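You operate a simulated robot arm through the tools that you are given. There is no shell and no other tool. Be economical: measure what you need, move in short steps, check, and stop when the job is done.

You run a simulated robot arm. Do the job below in one go: nothing can be reset, and whatever is moved stays where it is left.

Task
Take strap and guard off the short pack and put them on their blocks.
Fine: shut the strap cam, let the pull off, then open the cam. Where these are worked on the way, their far stop is far enough and under half their travel is too little: strap cam.

Only the result counts: the job must be done as asked and must still hold three seconds after the hand-in. Knocking over, shifting, dropping, spilling or breaking anything else fails it.

Robot
A 7-joint arm with a two-finger parallel gripper, fixed in place. Base frame: the origin is at the foot of the arm, x ahead of it, y to its left, z up; the work surface is at about z = 0.842. Lengths are in m, angles in degrees, forces in N, time in s.
With the tool pointing down near the work surface it reaches from about 0.3 to 0.7 m from the base axis. Its first joint turns from -66.0 to 66.0 degrees. Payload 1.57 kg.
The tool frame sits at the grasp point between the pads (the TCP): z along the fingers, y along the line on which they close. The tips reach 0.03 m beyond it. Largest opening 0.11 m; finger width 0.024, thickness 0.012; the body of the gripper, 0.048 by 0.112 m, starts 0.078 m behind the TCP.
Orientation is that of the tool frame in the base frame, as a unit quaternion [w, x, y, z]. With the fingers straight down and closing along the base's y, the tool's x points along the base's -x, its y along +y and its z along -z.

Tools
- The arm moves only by the tool arm_command. Its argument "increments" is a list of rows, each a list of 2 entries, a list of its own where there are three numbers: the shift along the base's x, y, z in m, then the turn, a rotation vector about the base's x, y, z in degrees. In form: [[[dx, dy, dz], [ax, ay, az]], ...]. A call has 1 to 12 rows; each row is the pose to reach, as a shift and turn from the pose commanded when the call began. "hand" is the closure, from 0 (fully open) to 1 (shut), set as the call begins (left out, the last holds). Rows are played at 5 a second. More than 0.05 m and 8.6 degrees between two rows, or a gripper value outside its range, and nothing of the call is played. Where a pose cannot be reached the arm comes as near as it can. A force on the tool above 40 N (or 10 N above the force at the start of the call, whichever is more), or a blocked arm, ends the call early, and 0.2 s more pass. The fingers move at their own pace (about 0.108 m/s each) and stop on an object; they squeeze with about 35 N. The grip force told is the motor's: it shows also when the fingers shut on nothing. Time passes only in rows, and 0.2 s behind the last, so rows that repeat a pose let the fingers close. The reply holds the time, the measured pose of the TCP, the force on the tool along the base axes, the opening and the grip force, in the units named above and with some noise, with the torque about the TCP (base axes, N m) and any sound that the robot's microphone picked up, and new pictures: "show" is both (left out), scene, wrist or none.
- Cameras (640 x 400 px; columns grow to the right, rows downward): "scene" is fixed at [0.1735, -0.3835, 1.4069]; the picture's right is [0.77, -0.63, 0.00], its down [-0.37, -0.45, -0.82] and it looks along [0.52, 0.63, -0.58] (base axes); focal length 272 px, centre (320, 200). "wrist" rides on the gripper at [0.07, 0.016, -0.141] in the tool frame; the picture's right is [-0.23, 0.97, 0.00], its down [-0.86, -0.20, -0.48] and it looks along [-0.47, -0.11, 0.88] (tool axes); focal length 222 px, centre (320, 200). There is no depth. A picture from a camera that has moved, and an enlarged one, comes with that camera's place and axes in the base frame and with its lens. The place of the scene camera against the robot may be out by one fixed shift of up to 0.018 m in any direction.
- inspect(camera, box): a new picture of the part [left, top, right, bottom] of that camera's present view, enlarged. The clock stands still meanwhile.
- job_done(): hands the job in; it is judged then, once.

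Go step by step. Nothing tells you positions but the pictures and the camera data: compare them with the known pose of the tool, close in by small moves and look again before you grip or let go. The budget is 120 turns and 200 pictures, counting those below and the enlarged ones. Unless the task says otherwise, let go and move clear before handing in, and close with one line.

The tools are called after "Emit:" as name(argument=value, ...) on one line, values as JSON. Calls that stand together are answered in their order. arm_command: Moves the arm, as the interface text tells. Its arguments: {"type":"object","properties":{"increments":{"type":"array","items":{"type":"array"}},"hand":{"type":"number"},"show":{"type":"string","enum":["both","scene","wrist","none"]}},"required":["increments"]} The other tools are called the same way: inspect (camera, box) takes an enlarged picture of a part of a camera's view; job_done () hands the job in.

At the start:

```text
clock: 0.0
tcp_pos: [0.4441, -0.1013, 1.2119]
orientation: [0.0, 0.0, 1.0, 0.0]
force: [-0.3, -0.4, 0.6]
torque: [0.01, -0.02, 0.02]
grip_width: 0.11
finger_force: 0.1
```

scene: 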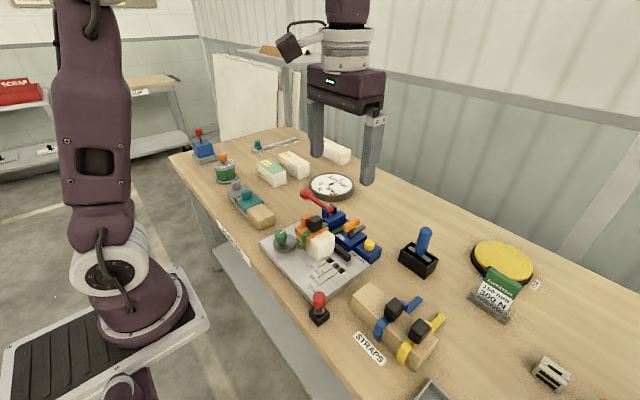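
wrist: 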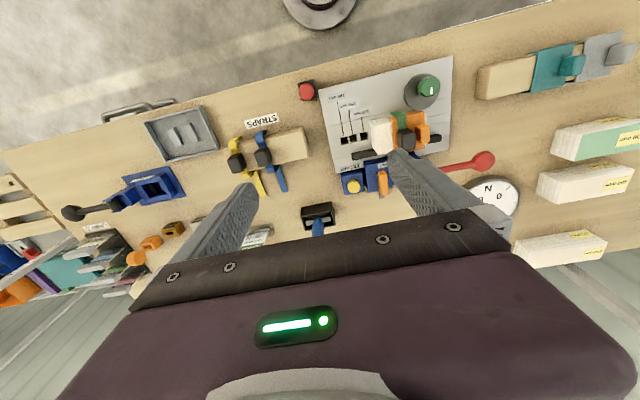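

I see a bench with a grey fixture holding packs, a strap block and several devices. I'll enlarge the pictures to understand the parts.

Emit:
inspect(camera="scene", box=[240, 180, 400, 280])

Emit:
inspect(camera="scene", box=[300, 230, 460, 380])

Emit:
inspect(camera="wrist", box=[280, 50, 500, 210])

Emit:
inspect(camera="scene", box=[160, 120, 320, 230])

Emit:
inspect(camera="wrist", box=[60, 80, 320, 260])

```text
4.00 times, centred on (320, 230) of scene
camera zoom: at [0.1735, -0.3835, 1.4069], right [0.77, -0.63, 0.0], down [-0.37, -0.45, -0.82], along [0.52, 0.63, -0.58], focal length 1087 px, centre (320, 80)
```

zoom: 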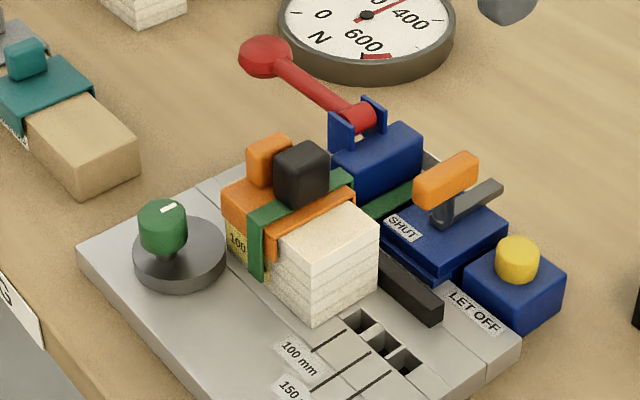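

```text
2.67 times, centred on (380, 305) of scene
camera zoom: at [0.1735, -0.3835, 1.4069], right [0.77, -0.63, 0.0], down [-0.37, -0.45, -0.82], along [0.52, 0.63, -0.58], focal length 725 px, centre (160, -80)
```

zoom: 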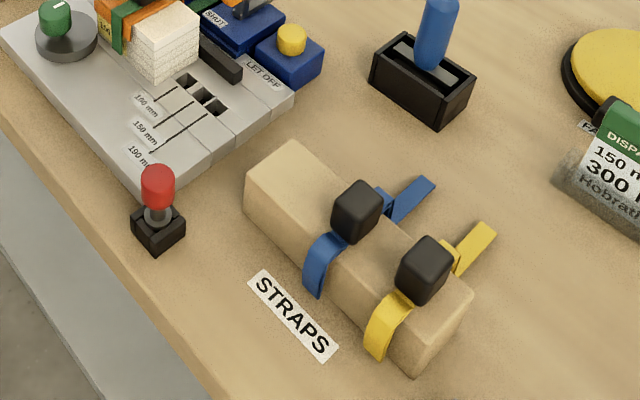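

```text
2.50 times, centred on (390, 130) of wrist
camera zoom: at [0.3753, -0.0854, 1.3532], right [0.23, 0.97, 0.0], down [0.86, -0.2, 0.48], along [0.47, -0.11, -0.88], focal length 555 px, centre (145, 375)
```

zoom: 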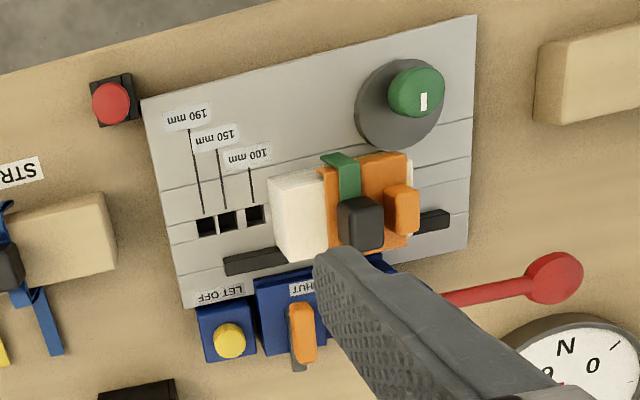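

```text
3.64 times, centred on (240, 175) of scene
camera zoom: at [0.1735, -0.3835, 1.4069], right [0.77, -0.63, 0.0], down [-0.37, -0.45, -0.82], along [0.52, 0.63, -0.58], focal length 988 px, centre (611, 291)
```

zoom: 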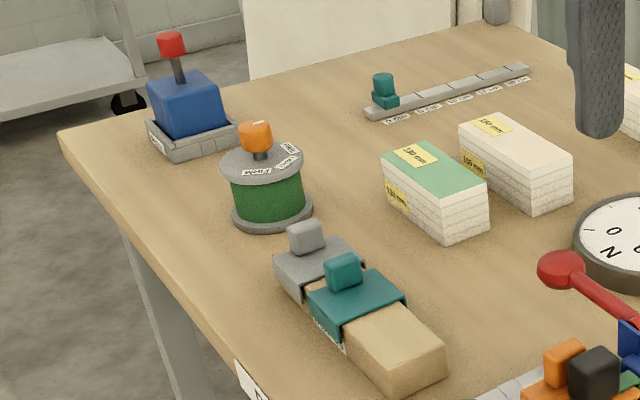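

```text
2.22 times, centred on (190, 170) of wrist
camera zoom: at [0.3753, -0.0854, 1.3532], right [0.23, 0.97, 0.0], down [0.86, -0.2, 0.48], along [0.47, -0.11, -0.88], focal length 494 px, centre (609, 267)
```

zoom: 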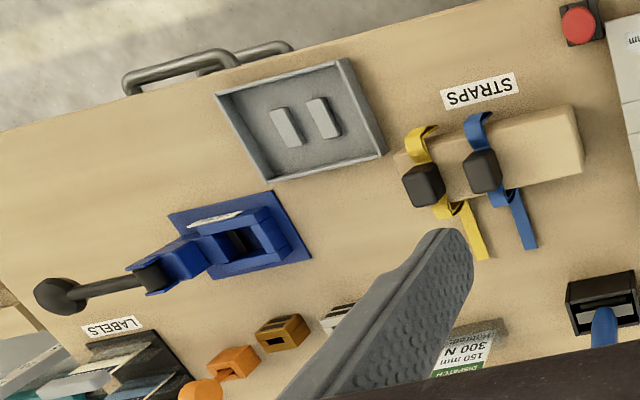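

I take the strap machine to be at about x 0.5–0.6, y 0, with the cam lever near (0.59, 0.00) and the let-off button near (0.60, -0.06). I'll move the wrist camera closer for a better look.

Emit:
arm_command(increments=[[[0.01, 0.03, -0.03], [0, 0, 0]], [[0.03, 0.07, -0.06], [0, 0, 0]], [[0.04, 0.1, -0.1], [0, 0, 0]], [[0.04, 0.1, -0.1], [0, 0, 0]]], show="both")

Emit:
inspect(camera="scene", box=[300, 170, 370, 214])

Emit:
inspect(camera="wrist", box=[200, 60, 440, 210])

```text
refused: row 2 steps farther than a row can; nothing moved
```

```text
9.09 times, centred on (335, 192) of scene
camera zoom: at [0.1735, -0.3835, 1.4069], right [0.77, -0.63, 0.0], down [-0.37, -0.45, -0.82], along [0.52, 0.63, -0.58], focal length 2470 px, centre (184, 273)
```

zoom: 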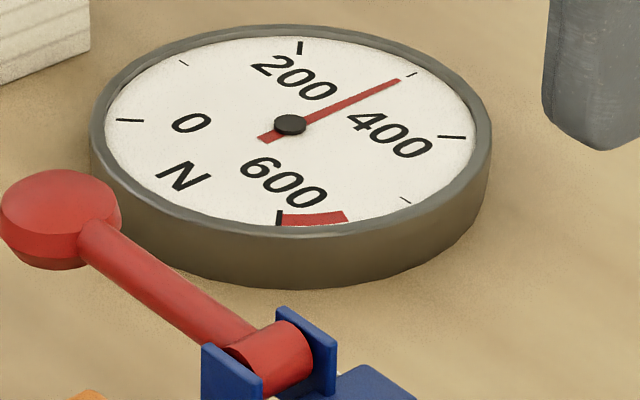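

```text
2.67 times, centred on (320, 135) of wrist
camera zoom: at [0.3753, -0.0854, 1.3532], right [0.23, 0.97, 0.0], down [0.86, -0.2, 0.48], along [0.47, -0.11, -0.88], focal length 592 px, centre (320, 373)
```

zoom: 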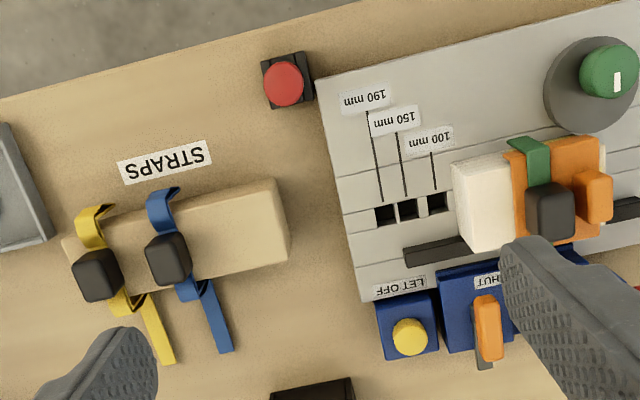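

The dial shows about 300 N of pull. I'll use shorter steps to get closer.

Emit:
arm_command(increments=[[[0.01, 0.025, -0.025], [0, 0, 0]], [[0.02, 0.05, -0.05], [0, 0, 0]], [[0.03, 0.075, -0.075], [0, 0, 0]], [[0.04, 0.1, -0.1], [0, 0, 0]], [[0.04, 0.1, -0.1], [0, 0, 0]]], show="both")

Emit:
inspect(camera="wrist", box=[220, 60, 460, 210])

```text
clock: 1.2
tcp_pos: [0.4842, -0.0035, 1.1145]
orientation: [-0.001, 0.0, 1.0, 0.0]
force: [-0.6, -0.9, 0.1]
torque: [-0.01, 0.02, -0.02]
grip_width: 0.1102
finger_force: 0.1
camera wrist: at [0.4139, 0.0133, 1.2537], right [0.23, 0.97, 0.0], down [0.86, -0.2, 0.48], along [0.47, -0.11, -0.88], focal length 222 px, centre (320, 200)
```

scene: 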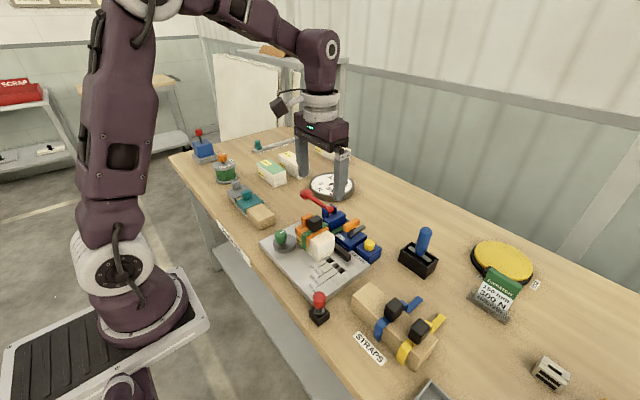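
wrist: 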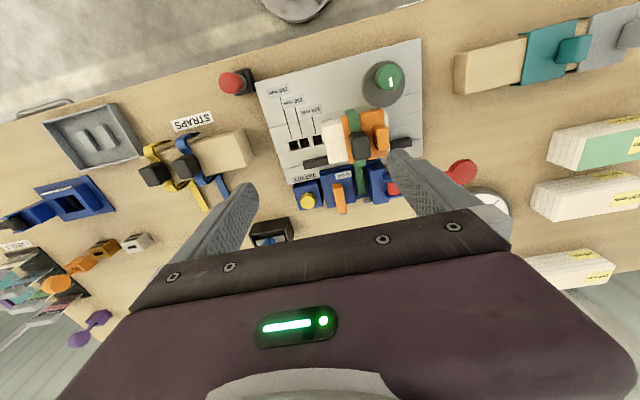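

```text
2.67 times, centred on (340, 135) of wrist
camera zoom: at [0.4139, 0.0133, 1.2537], right [0.23, 0.97, 0.0], down [0.86, -0.2, 0.48], along [0.47, -0.11, -0.88], focal length 592 px, centre (267, 373)
```

zoom: 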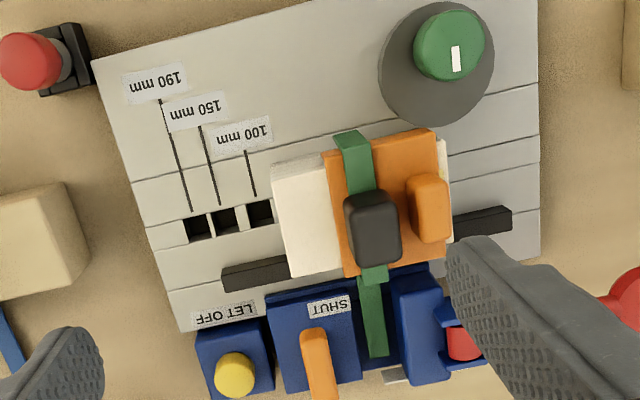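

Emit:
inspect(camera="scene", box=[325, 210, 389, 265])

Emit:
inspect(camera="scene", box=[290, 200, 345, 265])

Emit:
inspect(camera="wrist", box=[280, 130, 400, 220])

```text
7.27 times, centred on (357, 238) of scene
camera zoom: at [0.1735, -0.3835, 1.4069], right [0.77, -0.63, 0.0], down [-0.37, -0.45, -0.82], along [0.52, 0.63, -0.58], focal length 1976 px, centre (51, -73)
```

zoom: 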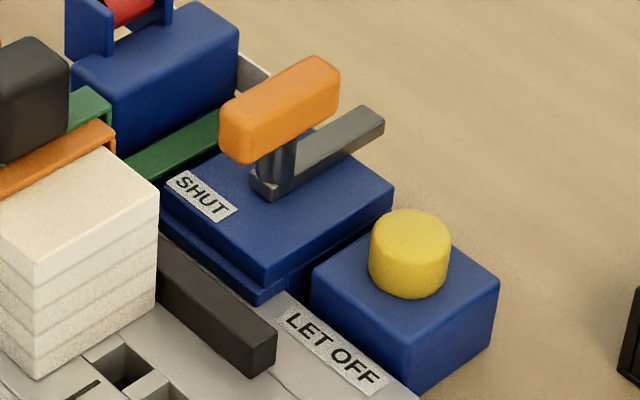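

```text
6.15 times, centred on (318, 232) of scene
camera zoom: at [0.1735, -0.3835, 1.4069], right [0.77, -0.63, 0.0], down [-0.37, -0.45, -0.82], along [0.52, 0.63, -0.58], focal length 1672 px, centre (335, 0)
```

zoom: 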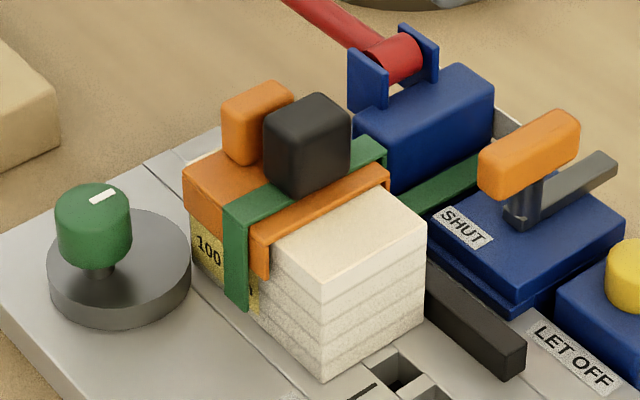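

```text
4.44 times, centred on (340, 175) of wrist
camera zoom: at [0.4139, 0.0133, 1.2537], right [0.23, 0.97, 0.0], down [0.86, -0.2, 0.48], along [0.47, -0.11, -0.88], focal length 987 px, centre (231, 311)
```

zoom: 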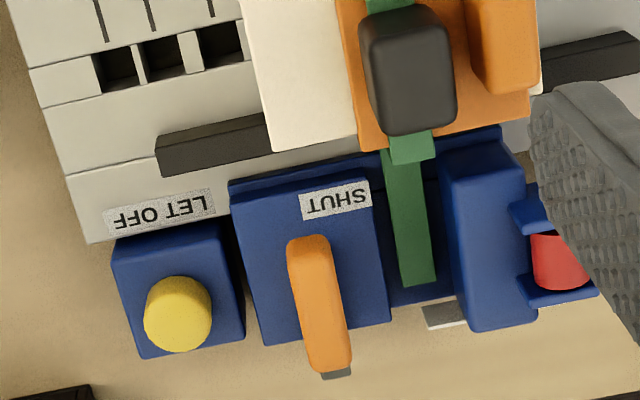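

The cam's motion is not clear from above, so I'll tilt the tool and look at it from the side.

Emit:
arm_command(increments=[[[0.018, -0.02, -0.01], [8, 0, 0]], [[0.036, -0.04, -0.02], [16, 0, 0]], [[0.054, -0.06, -0.035], [24, 0, 0]], [[0.072, -0.08, -0.05], [32, 0, 0]], [[0.09, -0.097, -0.07], [40, 0, 0]], [[0.09, -0.097, -0.07], [40, 0, 0]]], show="both")

Emit:
inspect(camera="wrist", box=[240, 60, 440, 200])

```text
clock: 2.6
tcp_pos: [0.5739, -0.0993, 1.0414]
orientation: [0.0, 0.0, 0.939, 0.343]
force: [-0.4, -0.5, -1.2]
torque: [0.0, 0.0, -0.02]
grip_width: 0.1099
finger_force: 0.1
camera wrist: at [0.5036, -0.1779, 1.1606], right [0.23, 0.74, 0.63], down [0.85, -0.46, 0.24], along [0.47, 0.48, -0.74], focal length 222 px, centre (320, 200)
```

scene: 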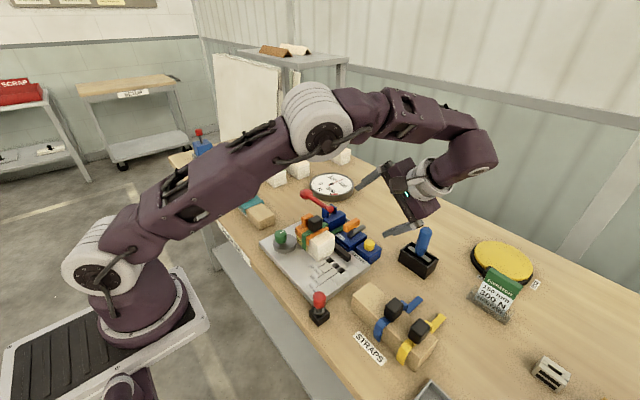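
wrist: 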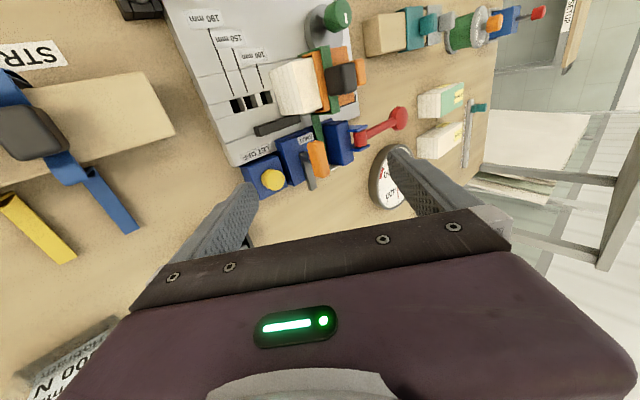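

```text
2.86 times, centred on (340, 130) of wrist
camera zoom: at [0.5036, -0.1779, 1.1606], right [0.23, 0.74, 0.63], down [0.85, -0.46, 0.24], along [0.47, 0.48, -0.74], focal length 635 px, centre (263, 400)
```

zoom: 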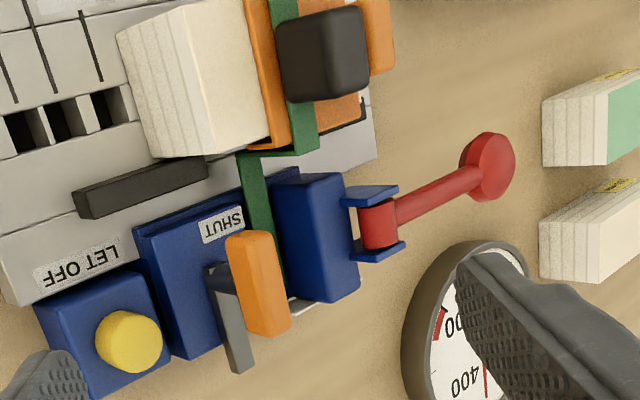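

Emit:
inspect(camera="wrist", box=[290, 120, 354, 190])

Emit:
inspect(camera="scene", box=[335, 215, 375, 240])

```text
5.71 times, centred on (322, 155) of wrist
camera zoom: at [0.5036, -0.1779, 1.1606], right [0.23, 0.74, 0.63], down [0.85, -0.46, 0.24], along [0.47, 0.48, -0.74], focal length 1269 px, centre (309, 457)
```

zoom: 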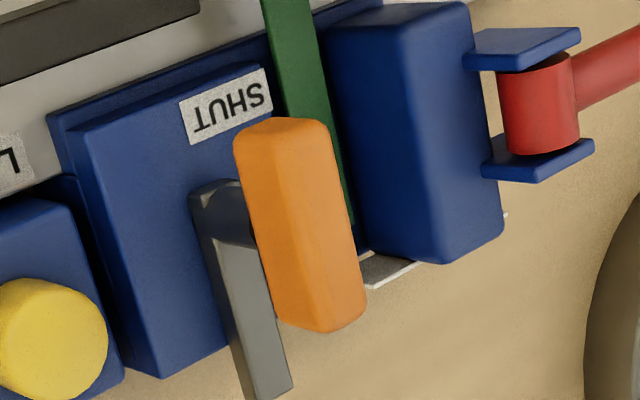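

```text
16.00 times, centred on (355, 228) of scene
camera zoom: at [0.1735, -0.3836, 1.4069], right [0.77, -0.63, 0.0], down [-0.37, -0.45, -0.82], along [0.52, 0.63, -0.58], focal length 4348 px, centre (-240, -240)
```

zoom: 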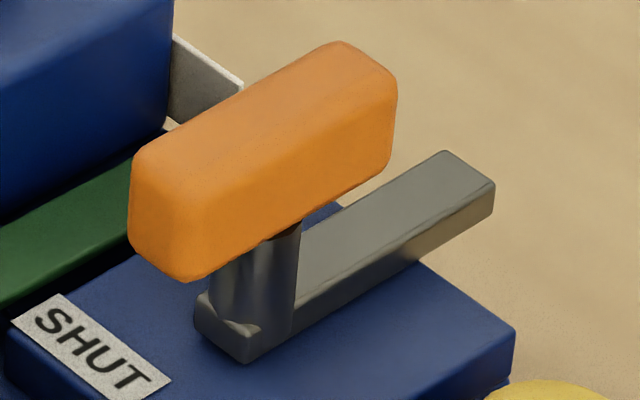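

The handle centre triangulates to about (0.606, 0.005, 0.904) and the yellow button to (0.615, -0.058, 0.873). The SHUT label sits about 3 cm to the −x side, so I'll straighten the tool and hover over the handle.

Emit:
arm_command(increments=[[[0.006, 0.02, 0.0], [-8, 0, 0]], [[0.012, 0.04, 0.0], [-16, 0, 0]], [[0.018, 0.06, 0.0], [-24, 0, 0]], [[0.024, 0.08, -0.02], [-32, 0, 0]], [[0.032, 0.104, -0.04], [-40, 0, 0]], [[0.032, 0.104, -0.055], [-40, 0, 0]], [[0.032, 0.104, -0.055], [-40, 0, 0]]], hand=0.5)

Emit:
inspect(camera="wrist", box=[220, 80, 420, 240])

Emit:
inspect(camera="scene", box=[300, 160, 420, 270])

```text
clock: 4.2
tcp_pos: [0.6052, 0.0067, 0.9868]
orientation: [0.001, 0.0, 1.0, 0.0]
force: [-0.8, 0.3, -0.6]
torque: [-0.01, -0.02, 0.01]
grip_width: 0.055
finger_force: 0.0
camera wrist: at [0.5355, 0.0235, 1.1282], right [0.23, 0.97, 0.0], down [0.86, -0.2, 0.48], along [0.47, -0.11, -0.88], focal length 222 px, centre (320, 200)
```

scene: 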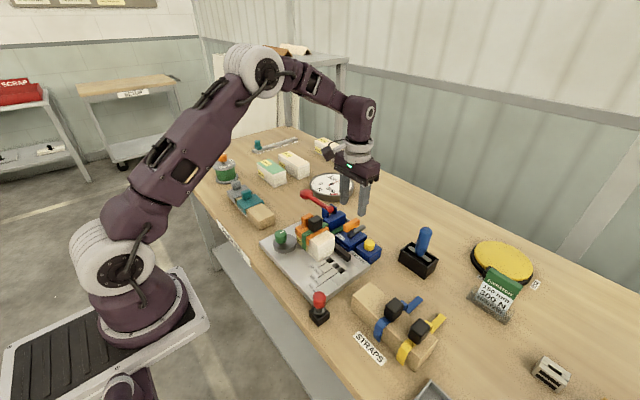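
wrist: 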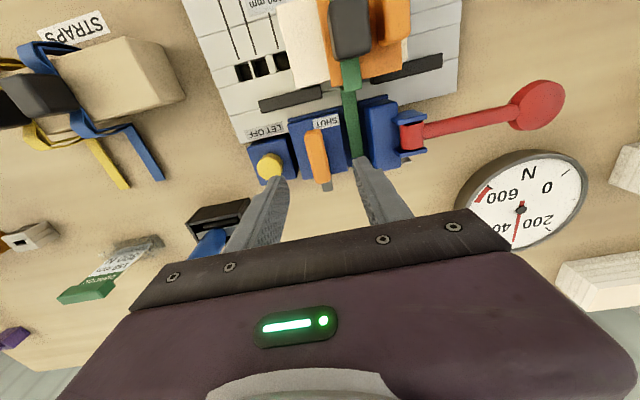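

```text
2.50 times, centred on (320, 160) of wrist
camera zoom: at [0.5355, 0.0235, 1.1282], right [0.23, 0.97, 0.0], down [0.86, -0.2, 0.48], along [0.47, -0.11, -0.88], focal length 555 px, centre (320, 300)
```

zoom: 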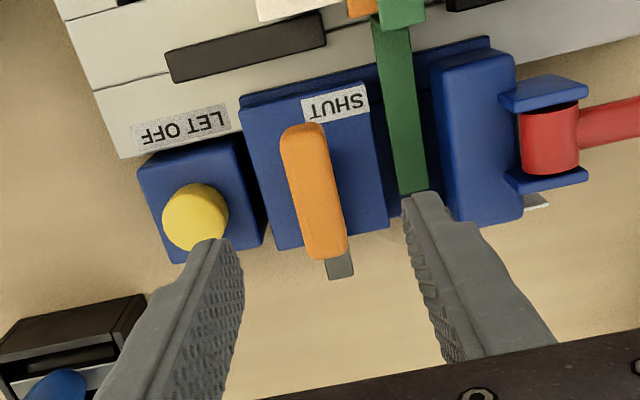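

```text
3.64 times, centred on (360, 215) of scene
camera zoom: at [0.1735, -0.3835, 1.4069], right [0.77, -0.63, 0.0], down [-0.37, -0.45, -0.82], along [0.52, 0.63, -0.58], focal length 988 px, centre (174, 146)
```

zoom: 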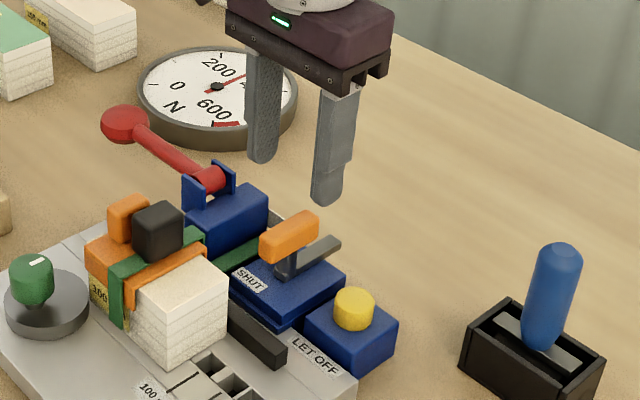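

The handle lies along x from 0.579 to 0.632. I'll descend around it, grip, and then test a push toward SHUT (−x).

Emit:
arm_command(increments=[[[0.0, -0.002, -0.035], [0, 0, 0]], [[0, -0.002, -0.071], [0, 0, 0]], [[0, -0.002, -0.071], [0, 0, 0]]], hand=0.5, show="wrist")

Emit:
inspect(camera="scene", box=[310, 180, 400, 270])

```text
clock: 5.0
tcp_pos: [0.6064, 0.003, 0.9154]
orientation: [0.0, -0.001, 1.0, 0.0]
force: [0.4, 0.2, 1.0]
torque: [0.0, 0.0, -0.01]
grip_width: 0.0551
finger_force: 0.1
camera wrist: at [0.5368, 0.0208, 1.0577], right [0.23, 0.97, 0.0], down [0.85, -0.2, 0.48], along [0.47, -0.11, -0.88], focal length 222 px, centre (320, 200)
```

wrist: 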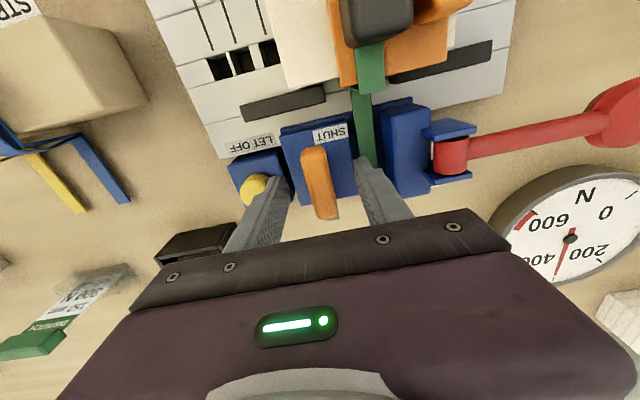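

```text
4.44 times, centred on (355, 225) of scene
camera zoom: at [0.1735, -0.3835, 1.4069], right [0.77, -0.63, 0.0], down [-0.37, -0.45, -0.82], along [0.52, 0.63, -0.58], focal length 1208 px, centre (164, 89)
```

zoom: 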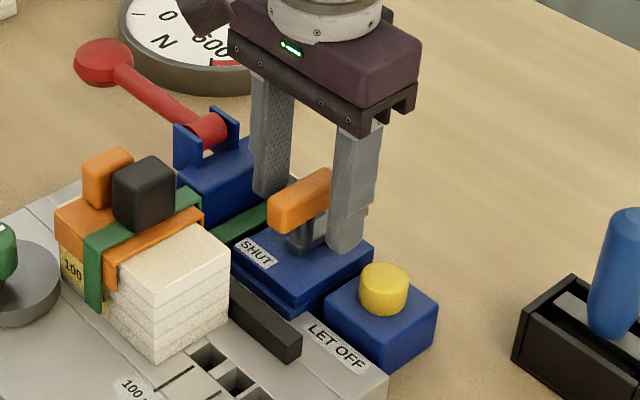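

Emit:
arm_command(increments=[[[-0.006, 0, -0.002], [0, 0, 0]], [[-0.006, 0, -0.002], [0, 0, 0]], [[-0.006, 0, -0.002], [0, 0, 0]]], hand=1, show="none")

Emit:
arm_command(increments=[[[-0.004, 0, 0], [0, 0, 0]], [[-0.008, 0, 0], [0, 0, 0]], [[-0.008, 0, 0], [0, 0, 0]]], show="wrist")

```text
clock: 5.8
tcp_pos: [0.6032, 0.005, 0.9154]
orientation: [0.003, -0.001, 1.0, 0.001]
force: [13.5, 10.1, 0.6]
torque: [-0.1, -0.82, 0.0]
grip_width: 0.018
finger_force: 33.0
```

```text
clock: 6.6
tcp_pos: [0.5957, 0.0049, 0.9153]
orientation: [0.003, 0.0, 1.0, 0.0]
force: [26.1, 13.4, 2.4]
torque: [-0.06, -0.22, 0.12]
grip_width: 0.0179
finger_force: 32.4
camera wrist: at [0.5247, 0.0212, 1.0557], right [0.23, 0.97, 0.0], down [0.85, -0.2, 0.48], along [0.47, -0.11, -0.88], focal length 222 px, centre (320, 200)
```

wrist: 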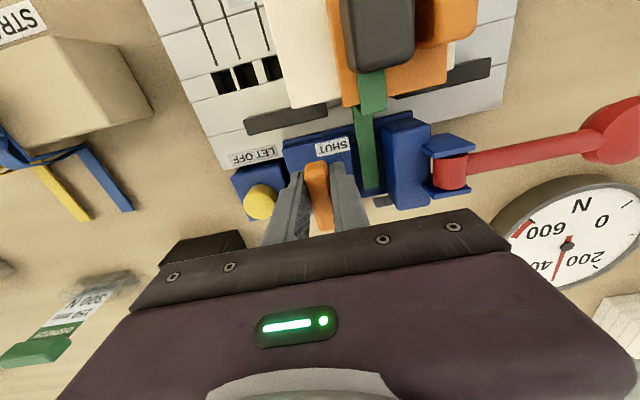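

Emit:
inspect(camera="scene", box=[310, 180, 400, 270])

Emit:
inspect(camera="wrist", box=[270, 120, 370, 220])

```text
4.44 times, centred on (355, 225) of scene
camera zoom: at [0.1741, -0.3832, 1.407], right [0.77, -0.63, 0.0], down [-0.37, -0.45, -0.82], along [0.52, 0.63, -0.58], focal length 1208 px, centre (164, 89)
```

zoom: 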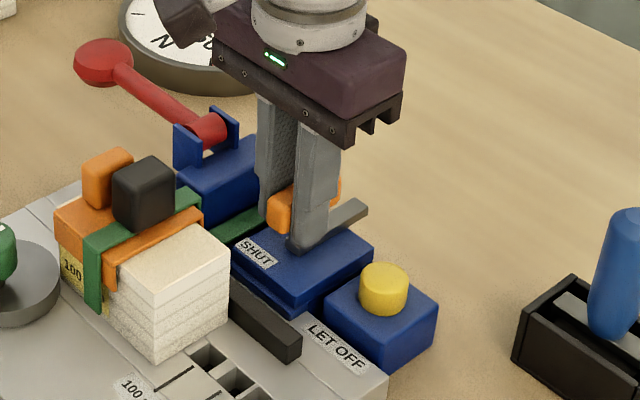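

```text
4.00 times, centred on (320, 170) of wrist
camera zoom: at [0.5247, 0.0212, 1.0557], right [0.23, 0.97, 0.0], down [0.85, -0.2, 0.48], along [0.47, -0.11, -0.88], focal length 888 px, centre (320, 320)
```

zoom: 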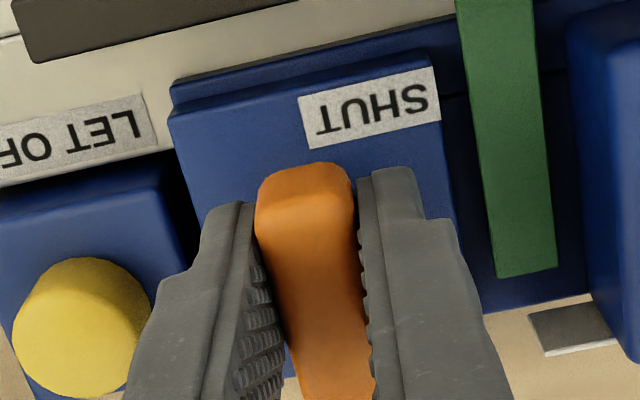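

The handle did not slide in −x; the fingers slipped along it instead. I'll recentre on it and test a small twist each way; small motions stay well under half travel, so they are safe.

Emit:
arm_command(increments=[[[0, 0.001, 0], [0, 0, 0]], [[0.01, 0.002, 0], [0, 0, 0]], [[0.013, 0.002, 0], [0, 0, 0]]], hand=0.75, show="none")

Emit:
arm_command(increments=[[[0, 0, 0], [0, 0, 0]], [[0, 0, 0], [0, 0, 0]]], hand=1, show="none")

Emit:
arm_command(increments=[[[0, 0, 0], [0, 0, 4]], [[0, 0, 0], [0, 0, 8]], [[0, 0, 0], [0, 0, 8]]], show="none")

Emit:
inspect(camera="scene", box=[310, 180, 400, 270])

```text
clock: 7.4
tcp_pos: [0.6059, 0.0057, 0.9143]
orientation: [0.0, -0.001, 1.0, 0.001]
force: [-0.1, 0.4, -0.3]
torque: [-0.02, 0.0, -0.04]
grip_width: 0.0275
finger_force: 0.1
```

```text
clock: 8.0
tcp_pos: [0.6063, 0.0055, 0.9139]
orientation: [-0.001, 0.0, 1.0, 0.0]
force: [0.0, -3.3, -1.0]
torque: [0.03, 0.58, 0.03]
grip_width: 0.0181
finger_force: 32.0
```

```text
clock: 8.8
tcp_pos: [0.606, 0.0052, 0.9148]
orientation: [0.001, -0.069, 0.998, 0.0]
force: [1.3, -5.2, -8.1]
torque: [-0.17, 0.21, -0.02]
grip_width: 0.0177
finger_force: 32.9
```

```text
4.44 times, centred on (355, 225) of scene
camera zoom: at [0.1737, -0.3836, 1.4069], right [0.77, -0.63, 0.0], down [-0.37, -0.45, -0.82], along [0.52, 0.63, -0.58], focal length 1208 px, centre (164, 89)
```

zoom: 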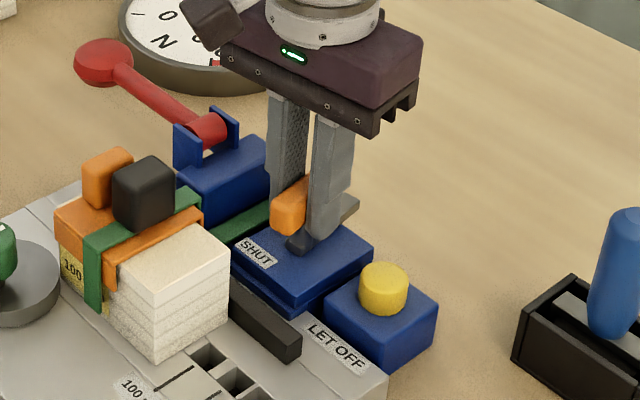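

The handle turns freely counter-clockwise. I'll check the clockwise side for a stop before continuing.

Emit:
arm_command(increments=[[[0, 0, 0], [0, 0, -8]], [[0, 0, 0], [0, 0, -14]], [[0, 0, 0], [0, 0, -14]]], show="none")

Emit:
inspect(camera="scene", box=[310, 180, 400, 270])

```text
clock: 9.6
tcp_pos: [0.6059, 0.0042, 0.9144]
orientation: [0.0, 0.053, 0.999, 0.0]
force: [3.8, -7.2, -4.5]
torque: [-0.11, -0.06, 1.1]
grip_width: 0.0199
finger_force: 33.5
```

```text
4.44 times, centred on (355, 225) of scene
camera zoom: at [0.1737, -0.3837, 1.4069], right [0.77, -0.63, 0.0], down [-0.37, -0.45, -0.82], along [0.52, 0.63, -0.58], focal length 1208 px, centre (164, 89)
```

zoom: 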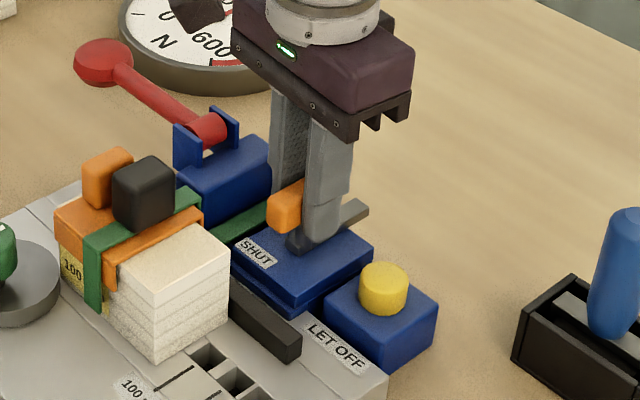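

Clockwise is a stop, so shutting is counter-clockwise. I'll turn that way in small steps.

Emit:
arm_command(increments=[[[0, 0.001, 0], [0, 0, 6]], [[0, 0.001, 0], [0, 0, 12]], [[0, 0.001, 0], [0, 0, 18]], [[0, 0.001, 0], [0, 0, 24]], [[0, 0.001, 0], [0, 0, 30]], [[0, 0.001, 0], [0, 0, 36]], [[0, 0.001, 0], [0, 0, 42]], [[0, 0.001, 0], [0, 0, 48]], [[0, 0.001, 0], [0, 0, 48]]], show="none")

Emit:
inspect(camera="scene", box=[310, 180, 400, 270])

```text
clock: 11.6
tcp_pos: [0.6057, 0.0049, 0.9145]
orientation: [-0.001, -0.359, 0.933, 0.0]
force: [-13.3, -15.2, 2.7]
torque: [-0.65, 0.53, 0.03]
grip_width: 0.018
finger_force: 32.6
```

```text
4.44 times, centred on (355, 225) of scene
camera zoom: at [0.1731, -0.3839, 1.4069], right [0.77, -0.63, 0.0], down [-0.36, -0.45, -0.82], along [0.52, 0.63, -0.58], focal length 1208 px, centre (164, 89)
```

zoom: 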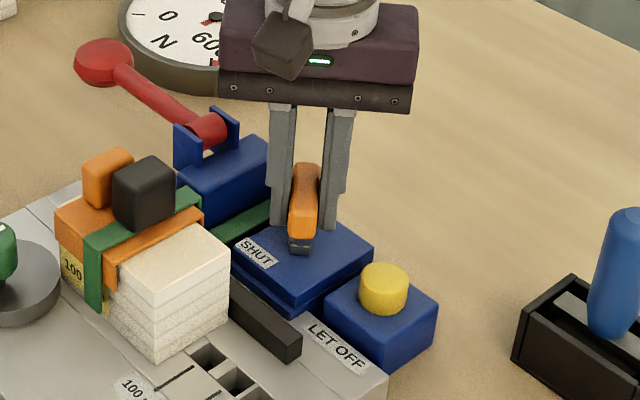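

Emit:
arm_command(increments=[[[-0.001, -0.001, 0], [0, 0, 6]], [[-0.002, -0.002, 0], [0, 0, 12]], [[-0.002, -0.002, 0], [0, 0, 18]], [[-0.002, -0.002, 0], [0, 0, 24]], [[-0.002, -0.002, 0], [0, 0, 30]], [[-0.002, -0.002, 0], [0, 0, 36]], [[-0.002, -0.002, 0], [0, 0, 36]]], show="none")

Emit:
inspect(camera="scene", box=[310, 180, 400, 270])

```text
clock: 13.2
tcp_pos: [0.6045, 0.0063, 0.9137]
orientation: [0.001, -0.631, 0.776, 0.001]
force: [7.3, 12.9, -10.3]
torque: [0.88, -0.14, 0.0]
grip_width: 0.0177
finger_force: 32.6
```

```text
4.44 times, centred on (355, 225) of scene
camera zoom: at [0.1739, -0.3832, 1.407], right [0.77, -0.63, 0.0], down [-0.37, -0.45, -0.82], along [0.52, 0.63, -0.58], focal length 1208 px, centre (164, 89)
```

zoom: 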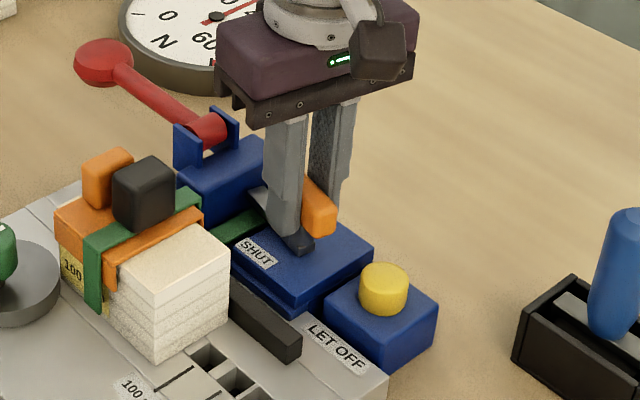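

Emit:
arm_command(increments=[[[0, 0, 0], [0, 0, 6]], [[0, 0, 0], [0, 0, 12]], [[0, 0, 0], [0, 0, 18]], [[0, 0, 0], [0, 0, 18]]], show="none")

Emit:
inspect(camera="scene", box=[310, 180, 400, 270])

```text
clock: 14.2
tcp_pos: [0.6063, 0.0058, 0.9152]
orientation: [0.0, 0.743, -0.669, 0.001]
force: [13.2, 17.4, -5.8]
torque: [0.95, 0.25, -0.9]
grip_width: 0.0199
finger_force: 33.5
```

```text
4.44 times, centred on (355, 225) of scene
camera zoom: at [0.174, -0.3831, 1.407], right [0.77, -0.63, 0.0], down [-0.37, -0.45, -0.82], along [0.52, 0.63, -0.58], focal length 1208 px, centre (164, 89)
```

zoom: 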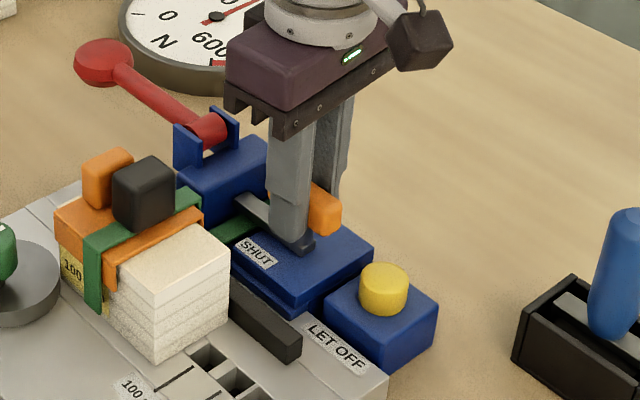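

The cam hit its far stop at about 90°, with the arm now across the strap. I'll release, lift, and unwind the wrist over the button.

Emit:
arm_command(increments=[[[0, 0, 0], [0, 0, -5]], [[0, 0, 0], [0, 0, -5]]], show="none")

Emit:
arm_command(increments=[[[0, 0, 0], [0, 0, 0]], [[0, 0, 0], [0, 0, 0]], [[0, 0, 0.04], [0, 0, 0]], [[0, 0, 0.08], [0, 0, 0]], [[0, 0, 0.08], [0, 0, 0]]], hand=0.6, show="none")

Emit:
arm_command(increments=[[[0, -0.01, 0], [0, 0, -8]], [[0, -0.02, 0], [0, 0, -16]], [[0, -0.03, 0], [0, 0, -24]], [[0.002, -0.04, 0], [0, 0, -32]], [[0.004, -0.05, 0], [0, 0, -40]], [[0.006, -0.06, 0], [0, 0, -48]], [[0.008, -0.064, 0], [0, 0, -56]], [[0.009, -0.064, 0], [0, 0, -64]], [[0.009, -0.064, 0], [0, 0, -72]], [[0.009, -0.064, 0], [0, 0, -80]], [[0.009, -0.064, 0], [0, 0, -88]], [[0.009, -0.064, 0], [0, 0, -90]]], hand=1, show="wrist")

Emit:
inspect(camera="scene", box=[310, 180, 400, 270])

Emit:
inspect(camera="wrist", box=[280, 100, 440, 220])

```text
clock: 14.8
tcp_pos: [0.6038, 0.0041, 0.9145]
orientation: [-0.001, 0.714, -0.7, 0.0]
force: [17.9, 15.4, -4.7]
torque: [-0.43, 0.21, -0.66]
grip_width: 0.0179
finger_force: 32.9
```

```text
clock: 16.0
tcp_pos: [0.6035, 0.0044, 0.9952]
orientation: [0.0, 0.713, -0.701, 0.0]
force: [0.5, 0.0, -1.2]
torque: [0.01, -0.02, -0.02]
grip_width: 0.044
finger_force: 0.1
```

```text
clock: 18.6
tcp_pos: [0.6134, -0.0603, 0.9933]
orientation: [0.001, -0.008, 1.0, 0.0]
force: [-0.3, 0.0, 0.4]
torque: [0.02, -0.01, -0.01]
grip_width: 0.0001
finger_force: 21.4
camera wrist: at [0.543, -0.0444, 1.1355], right [0.21, 0.98, 0.0], down [0.86, -0.19, 0.48], along [0.47, -0.1, -0.88], focal length 222 px, centre (320, 200)
```

wrist: 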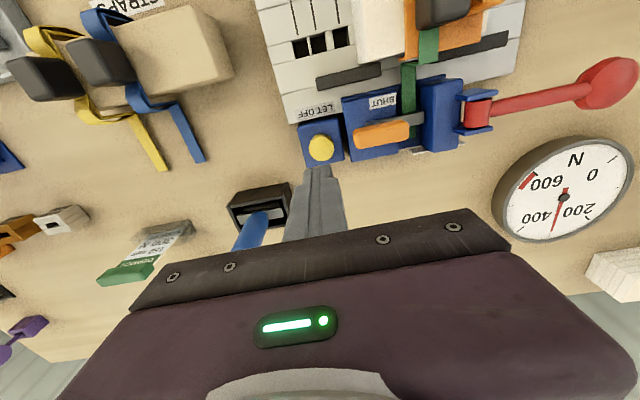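

```text
4.44 times, centred on (355, 225) of scene
camera zoom: at [0.1735, -0.3835, 1.4069], right [0.77, -0.63, 0.0], down [-0.37, -0.45, -0.82], along [0.52, 0.63, -0.58], focal length 1208 px, centre (164, 89)
```

zoom: 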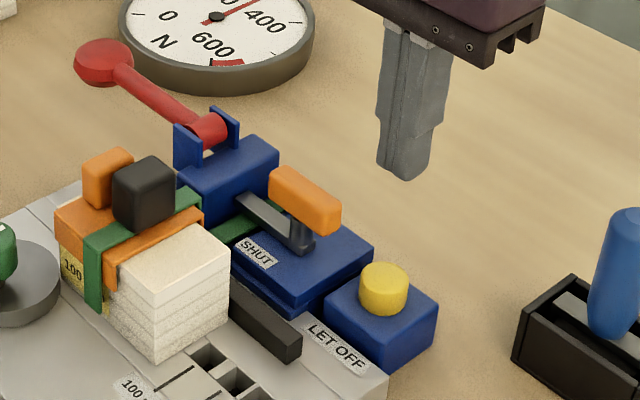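

```text
3.33 times, centred on (360, 160) of wrist
camera zoom: at [0.543, -0.0444, 1.1355], right [0.21, 0.98, 0.0], down [0.86, -0.19, 0.48], along [0.47, -0.1, -0.88], focal length 740 px, centre (187, 333)
```

zoom: 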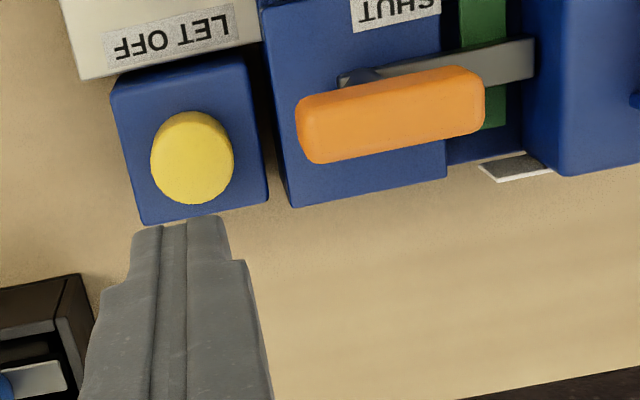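

The cam is shut. Next I'll press LET OFF at about (0.611, -0.057) with the closed fingertips.

Emit:
arm_command(increments=[[[-0.002, 0.003, -0.04], [0, 0, 0]], [[-0.002, 0.003, -0.072], [0, 0, 0]], [[-0.002, 0.003, -0.078], [0, 0, 0]], [[-0.002, 0.003, -0.081], [0, 0, 0]], [[-0.002, 0.003, -0.084], [0, 0, 0]], [[-0.002, 0.003, -0.087], [0, 0, 0]], [[-0.002, 0.003, -0.09], [0, 0, 0]], [[-0.002, 0.003, -0.093], [0, 0, 0]]], show="wrist")

Emit:
inspect(camera="scene", box=[300, 165, 400, 270])

```text
clock: 20.4
tcp_pos: [0.6116, -0.0567, 0.9015]
orientation: [0.0, -0.009, 1.0, 0.0]
force: [-1.1, -1.0, 3.7]
torque: [0.0, 0.0, 0.04]
grip_width: 0.0
finger_force: 21.3
camera wrist: at [0.5408, -0.0415, 1.0421], right [0.21, 0.98, 0.0], down [0.86, -0.18, 0.48], along [0.47, -0.1, -0.88], focal length 222 px, centre (320, 200)
```

wrist: 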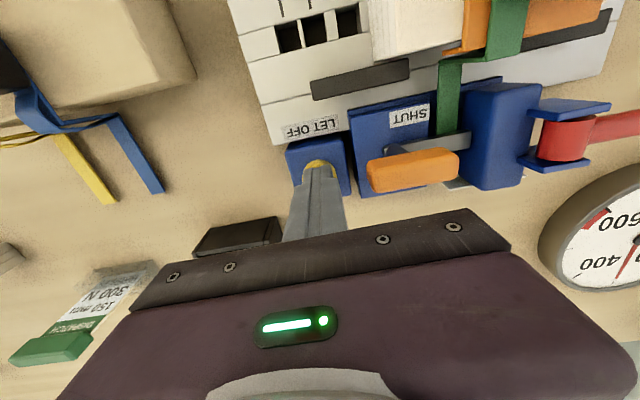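

```text
3.81 times, centred on (350, 218) of scene
camera zoom: at [0.1734, -0.3835, 1.4069], right [0.77, -0.63, 0.0], down [-0.36, -0.45, -0.82], along [0.52, 0.63, -0.58], focal length 1035 px, centre (206, 133)
```

zoom: 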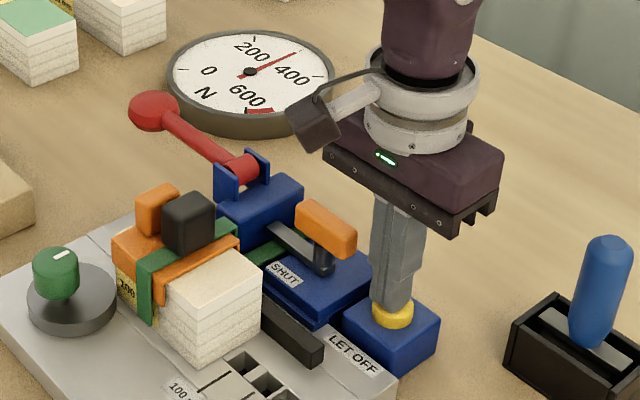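

Contact at 3.7 N and the dial is unchanged. I'll press further.

Emit:
arm_command(increments=[[[0, 0, -0.002], [0, 0, 0]], [[0, 0, -0.004], [0, 0, 0]], [[0, 0, -0.006], [0, 0, 0]], [[0, 0, -0.008], [0, 0, 0]], [[0, 0, -0.008], [0, 0, 0]], [[0, 0, -0.008], [0, 0, 0]]], show="none")

Emit:
inspect(camera="scene", box=[300, 165, 400, 270])

```text
clock: 21.8
tcp_pos: [0.6109, -0.0566, 0.8939]
orientation: [0.0, -0.009, 1.0, 0.0]
force: [-10.2, 2.1, 31.4]
torque: [0.02, 0.23, -0.05]
grip_width: 0.0
finger_force: 21.9
```

```text
3.81 times, centred on (350, 218) of scene
camera zoom: at [0.1726, -0.3834, 1.4071], right [0.77, -0.63, 0.0], down [-0.36, -0.45, -0.82], along [0.52, 0.63, -0.58], focal length 1035 px, centre (206, 133)
```

zoom: 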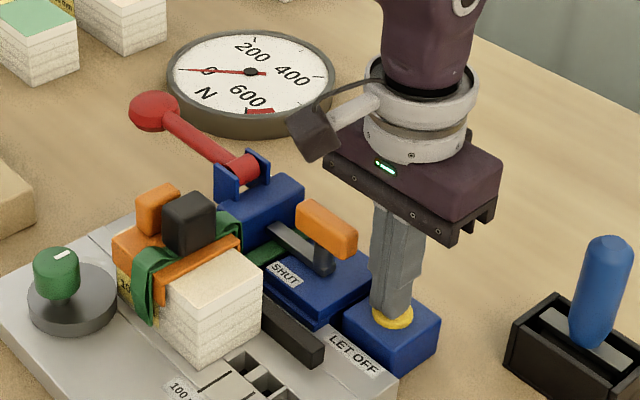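

The dial is at 0 and the strap has gone slack. I'll lift, turn the wrist back, and grip the cam handle again to open it.

Emit:
arm_command(increments=[[[0, 0, 0.04], [0, 0, 0]], [[0, 0, 0.08], [0, 0, 0]], [[0, 0, 0.1], [0, 0, 0]]], show="none")

Emit:
arm_command(increments=[[[0, 0.005, 0], [0, 0, 7.5]], [[0, 0.01, 0], [0, 0, 15]], [[0, 0.015, 0], [0, 0, 22.5]], [[0, 0.02, 0], [0, 0, 30]], [[0, 0.025, 0], [0, 0, 37.5]], [[0, 0.03, 0], [0, 0, 45]], [[-0.001, 0.035, 0], [0, 0, 52.5]], [[-0.002, 0.04, 0], [0, 0, 60]], [[-0.003, 0.045, 0], [0, 0, 67.5]], [[-0.004, 0.05, 0], [0, 0, 75]], [[-0.006, 0.055, 0], [0, 0, 82.5]], [[-0.007, 0.061, 0], [0, 0, 90]]], hand=0.6, show="none")

Emit:
arm_command(increments=[[[0, 0, -0.04], [0, 0, 0]], [[0, 0, -0.079], [0, 0, 0]], [[0, 0, -0.079], [0, 0, 0]]], show="wrist")

Emit:
inspect(camera="scene", box=[310, 180, 400, 270])

```text
clock: 22.6
tcp_pos: [0.6128, -0.0569, 0.9932]
orientation: [0.0, -0.009, 1.0, 0.0]
force: [-0.1, 0.3, 0.2]
torque: [-0.02, 0.02, -0.04]
grip_width: 0.0001
finger_force: 21.3
```

```text
clock: 25.2
tcp_pos: [0.6037, 0.0047, 0.993]
orientation: [0.001, 0.714, -0.7, 0.0]
force: [1.1, 0.4, 0.2]
torque: [0.01, 0.02, -0.03]
grip_width: 0.044
finger_force: 0.0
```

```text
clock: 26.0
tcp_pos: [0.6041, 0.0051, 0.9146]
orientation: [0.0, 0.714, -0.7, 0.0]
force: [1.1, 0.4, 0.2]
torque: [0.0, -0.01, -0.02]
grip_width: 0.0439
finger_force: 0.1
camera wrist: at [0.5885, -0.0656, 1.0544], right [-0.98, 0.21, 0.0], down [0.18, 0.86, 0.48], along [0.1, 0.47, -0.88], focal length 222 px, centre (320, 200)
```

wrist: 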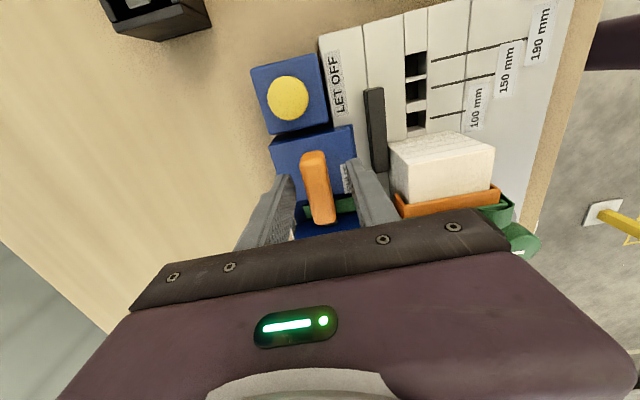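

```text
4.44 times, centred on (355, 225) of scene
camera zoom: at [0.1735, -0.3835, 1.4069], right [0.77, -0.63, 0.0], down [-0.37, -0.45, -0.82], along [0.52, 0.63, -0.58], focal length 1208 px, centre (164, 89)
```

zoom: 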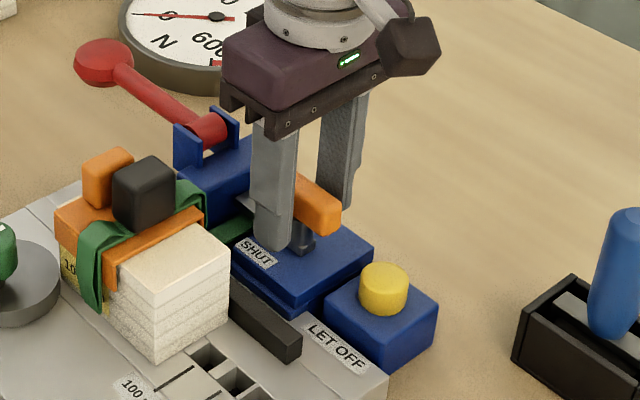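

Emit:
arm_command(increments=[[[0.001, 0, 0], [0, 0, 0]], [[0.001, 0, 0], [0, 0, 0]], [[0.001, 0, 0], [0, 0, 0]]], hand=1, show="none")

Emit:
arm_command(increments=[[[0, 0, 0], [0, 0, -8]], [[0, 0, 0], [0, 0, -16]], [[0, 0, 0], [0, 0, -24]], [[0, 0, 0], [0, 0, -32]], [[0, 0, 0], [0, 0, -40]], [[0, 0, 0], [0, 0, -48]], [[0, 0, 0], [0, 0, -56]], [[0, 0, 0], [0, 0, -64]], [[0, 0, 0], [0, 0, -72]], [[0, 0, 0], [0, 0, -80]], [[0, 0, 0], [0, 0, -88]], [[0, 0, 0], [0, 0, -94]]], show="none")

Emit:
inspect(camera="scene", box=[310, 180, 400, 270])

```text
clock: 26.8
tcp_pos: [0.6045, 0.0051, 0.9145]
orientation: [0.0, 0.713, -0.701, 0.0]
force: [0.6, 0.2, -3.3]
torque: [0.07, -0.05, -0.67]
grip_width: 0.0179
finger_force: 32.5
```

```text
clock: 29.4
tcp_pos: [0.6043, 0.004, 0.914]
orientation: [-0.002, 0.026, 1.0, 0.0]
force: [-22.3, 5.2, -5.7]
torque: [0.07, 0.56, 0.87]
grip_width: 0.0186
finger_force: 32.9
```

```text
4.44 times, centred on (355, 225) of scene
camera zoom: at [0.1731, -0.3834, 1.407], right [0.77, -0.63, 0.0], down [-0.36, -0.45, -0.82], along [0.52, 0.63, -0.58], focal length 1208 px, centre (164, 89)
```

zoom: 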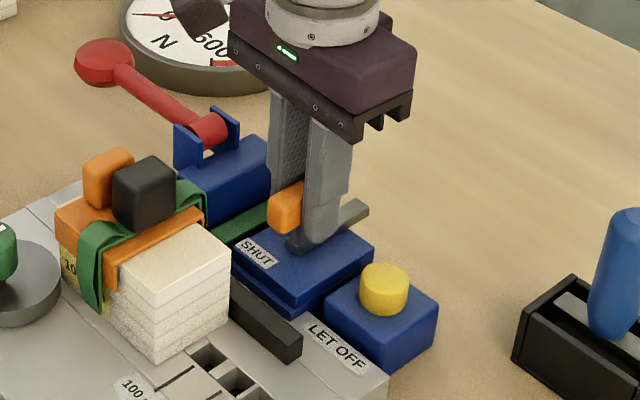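

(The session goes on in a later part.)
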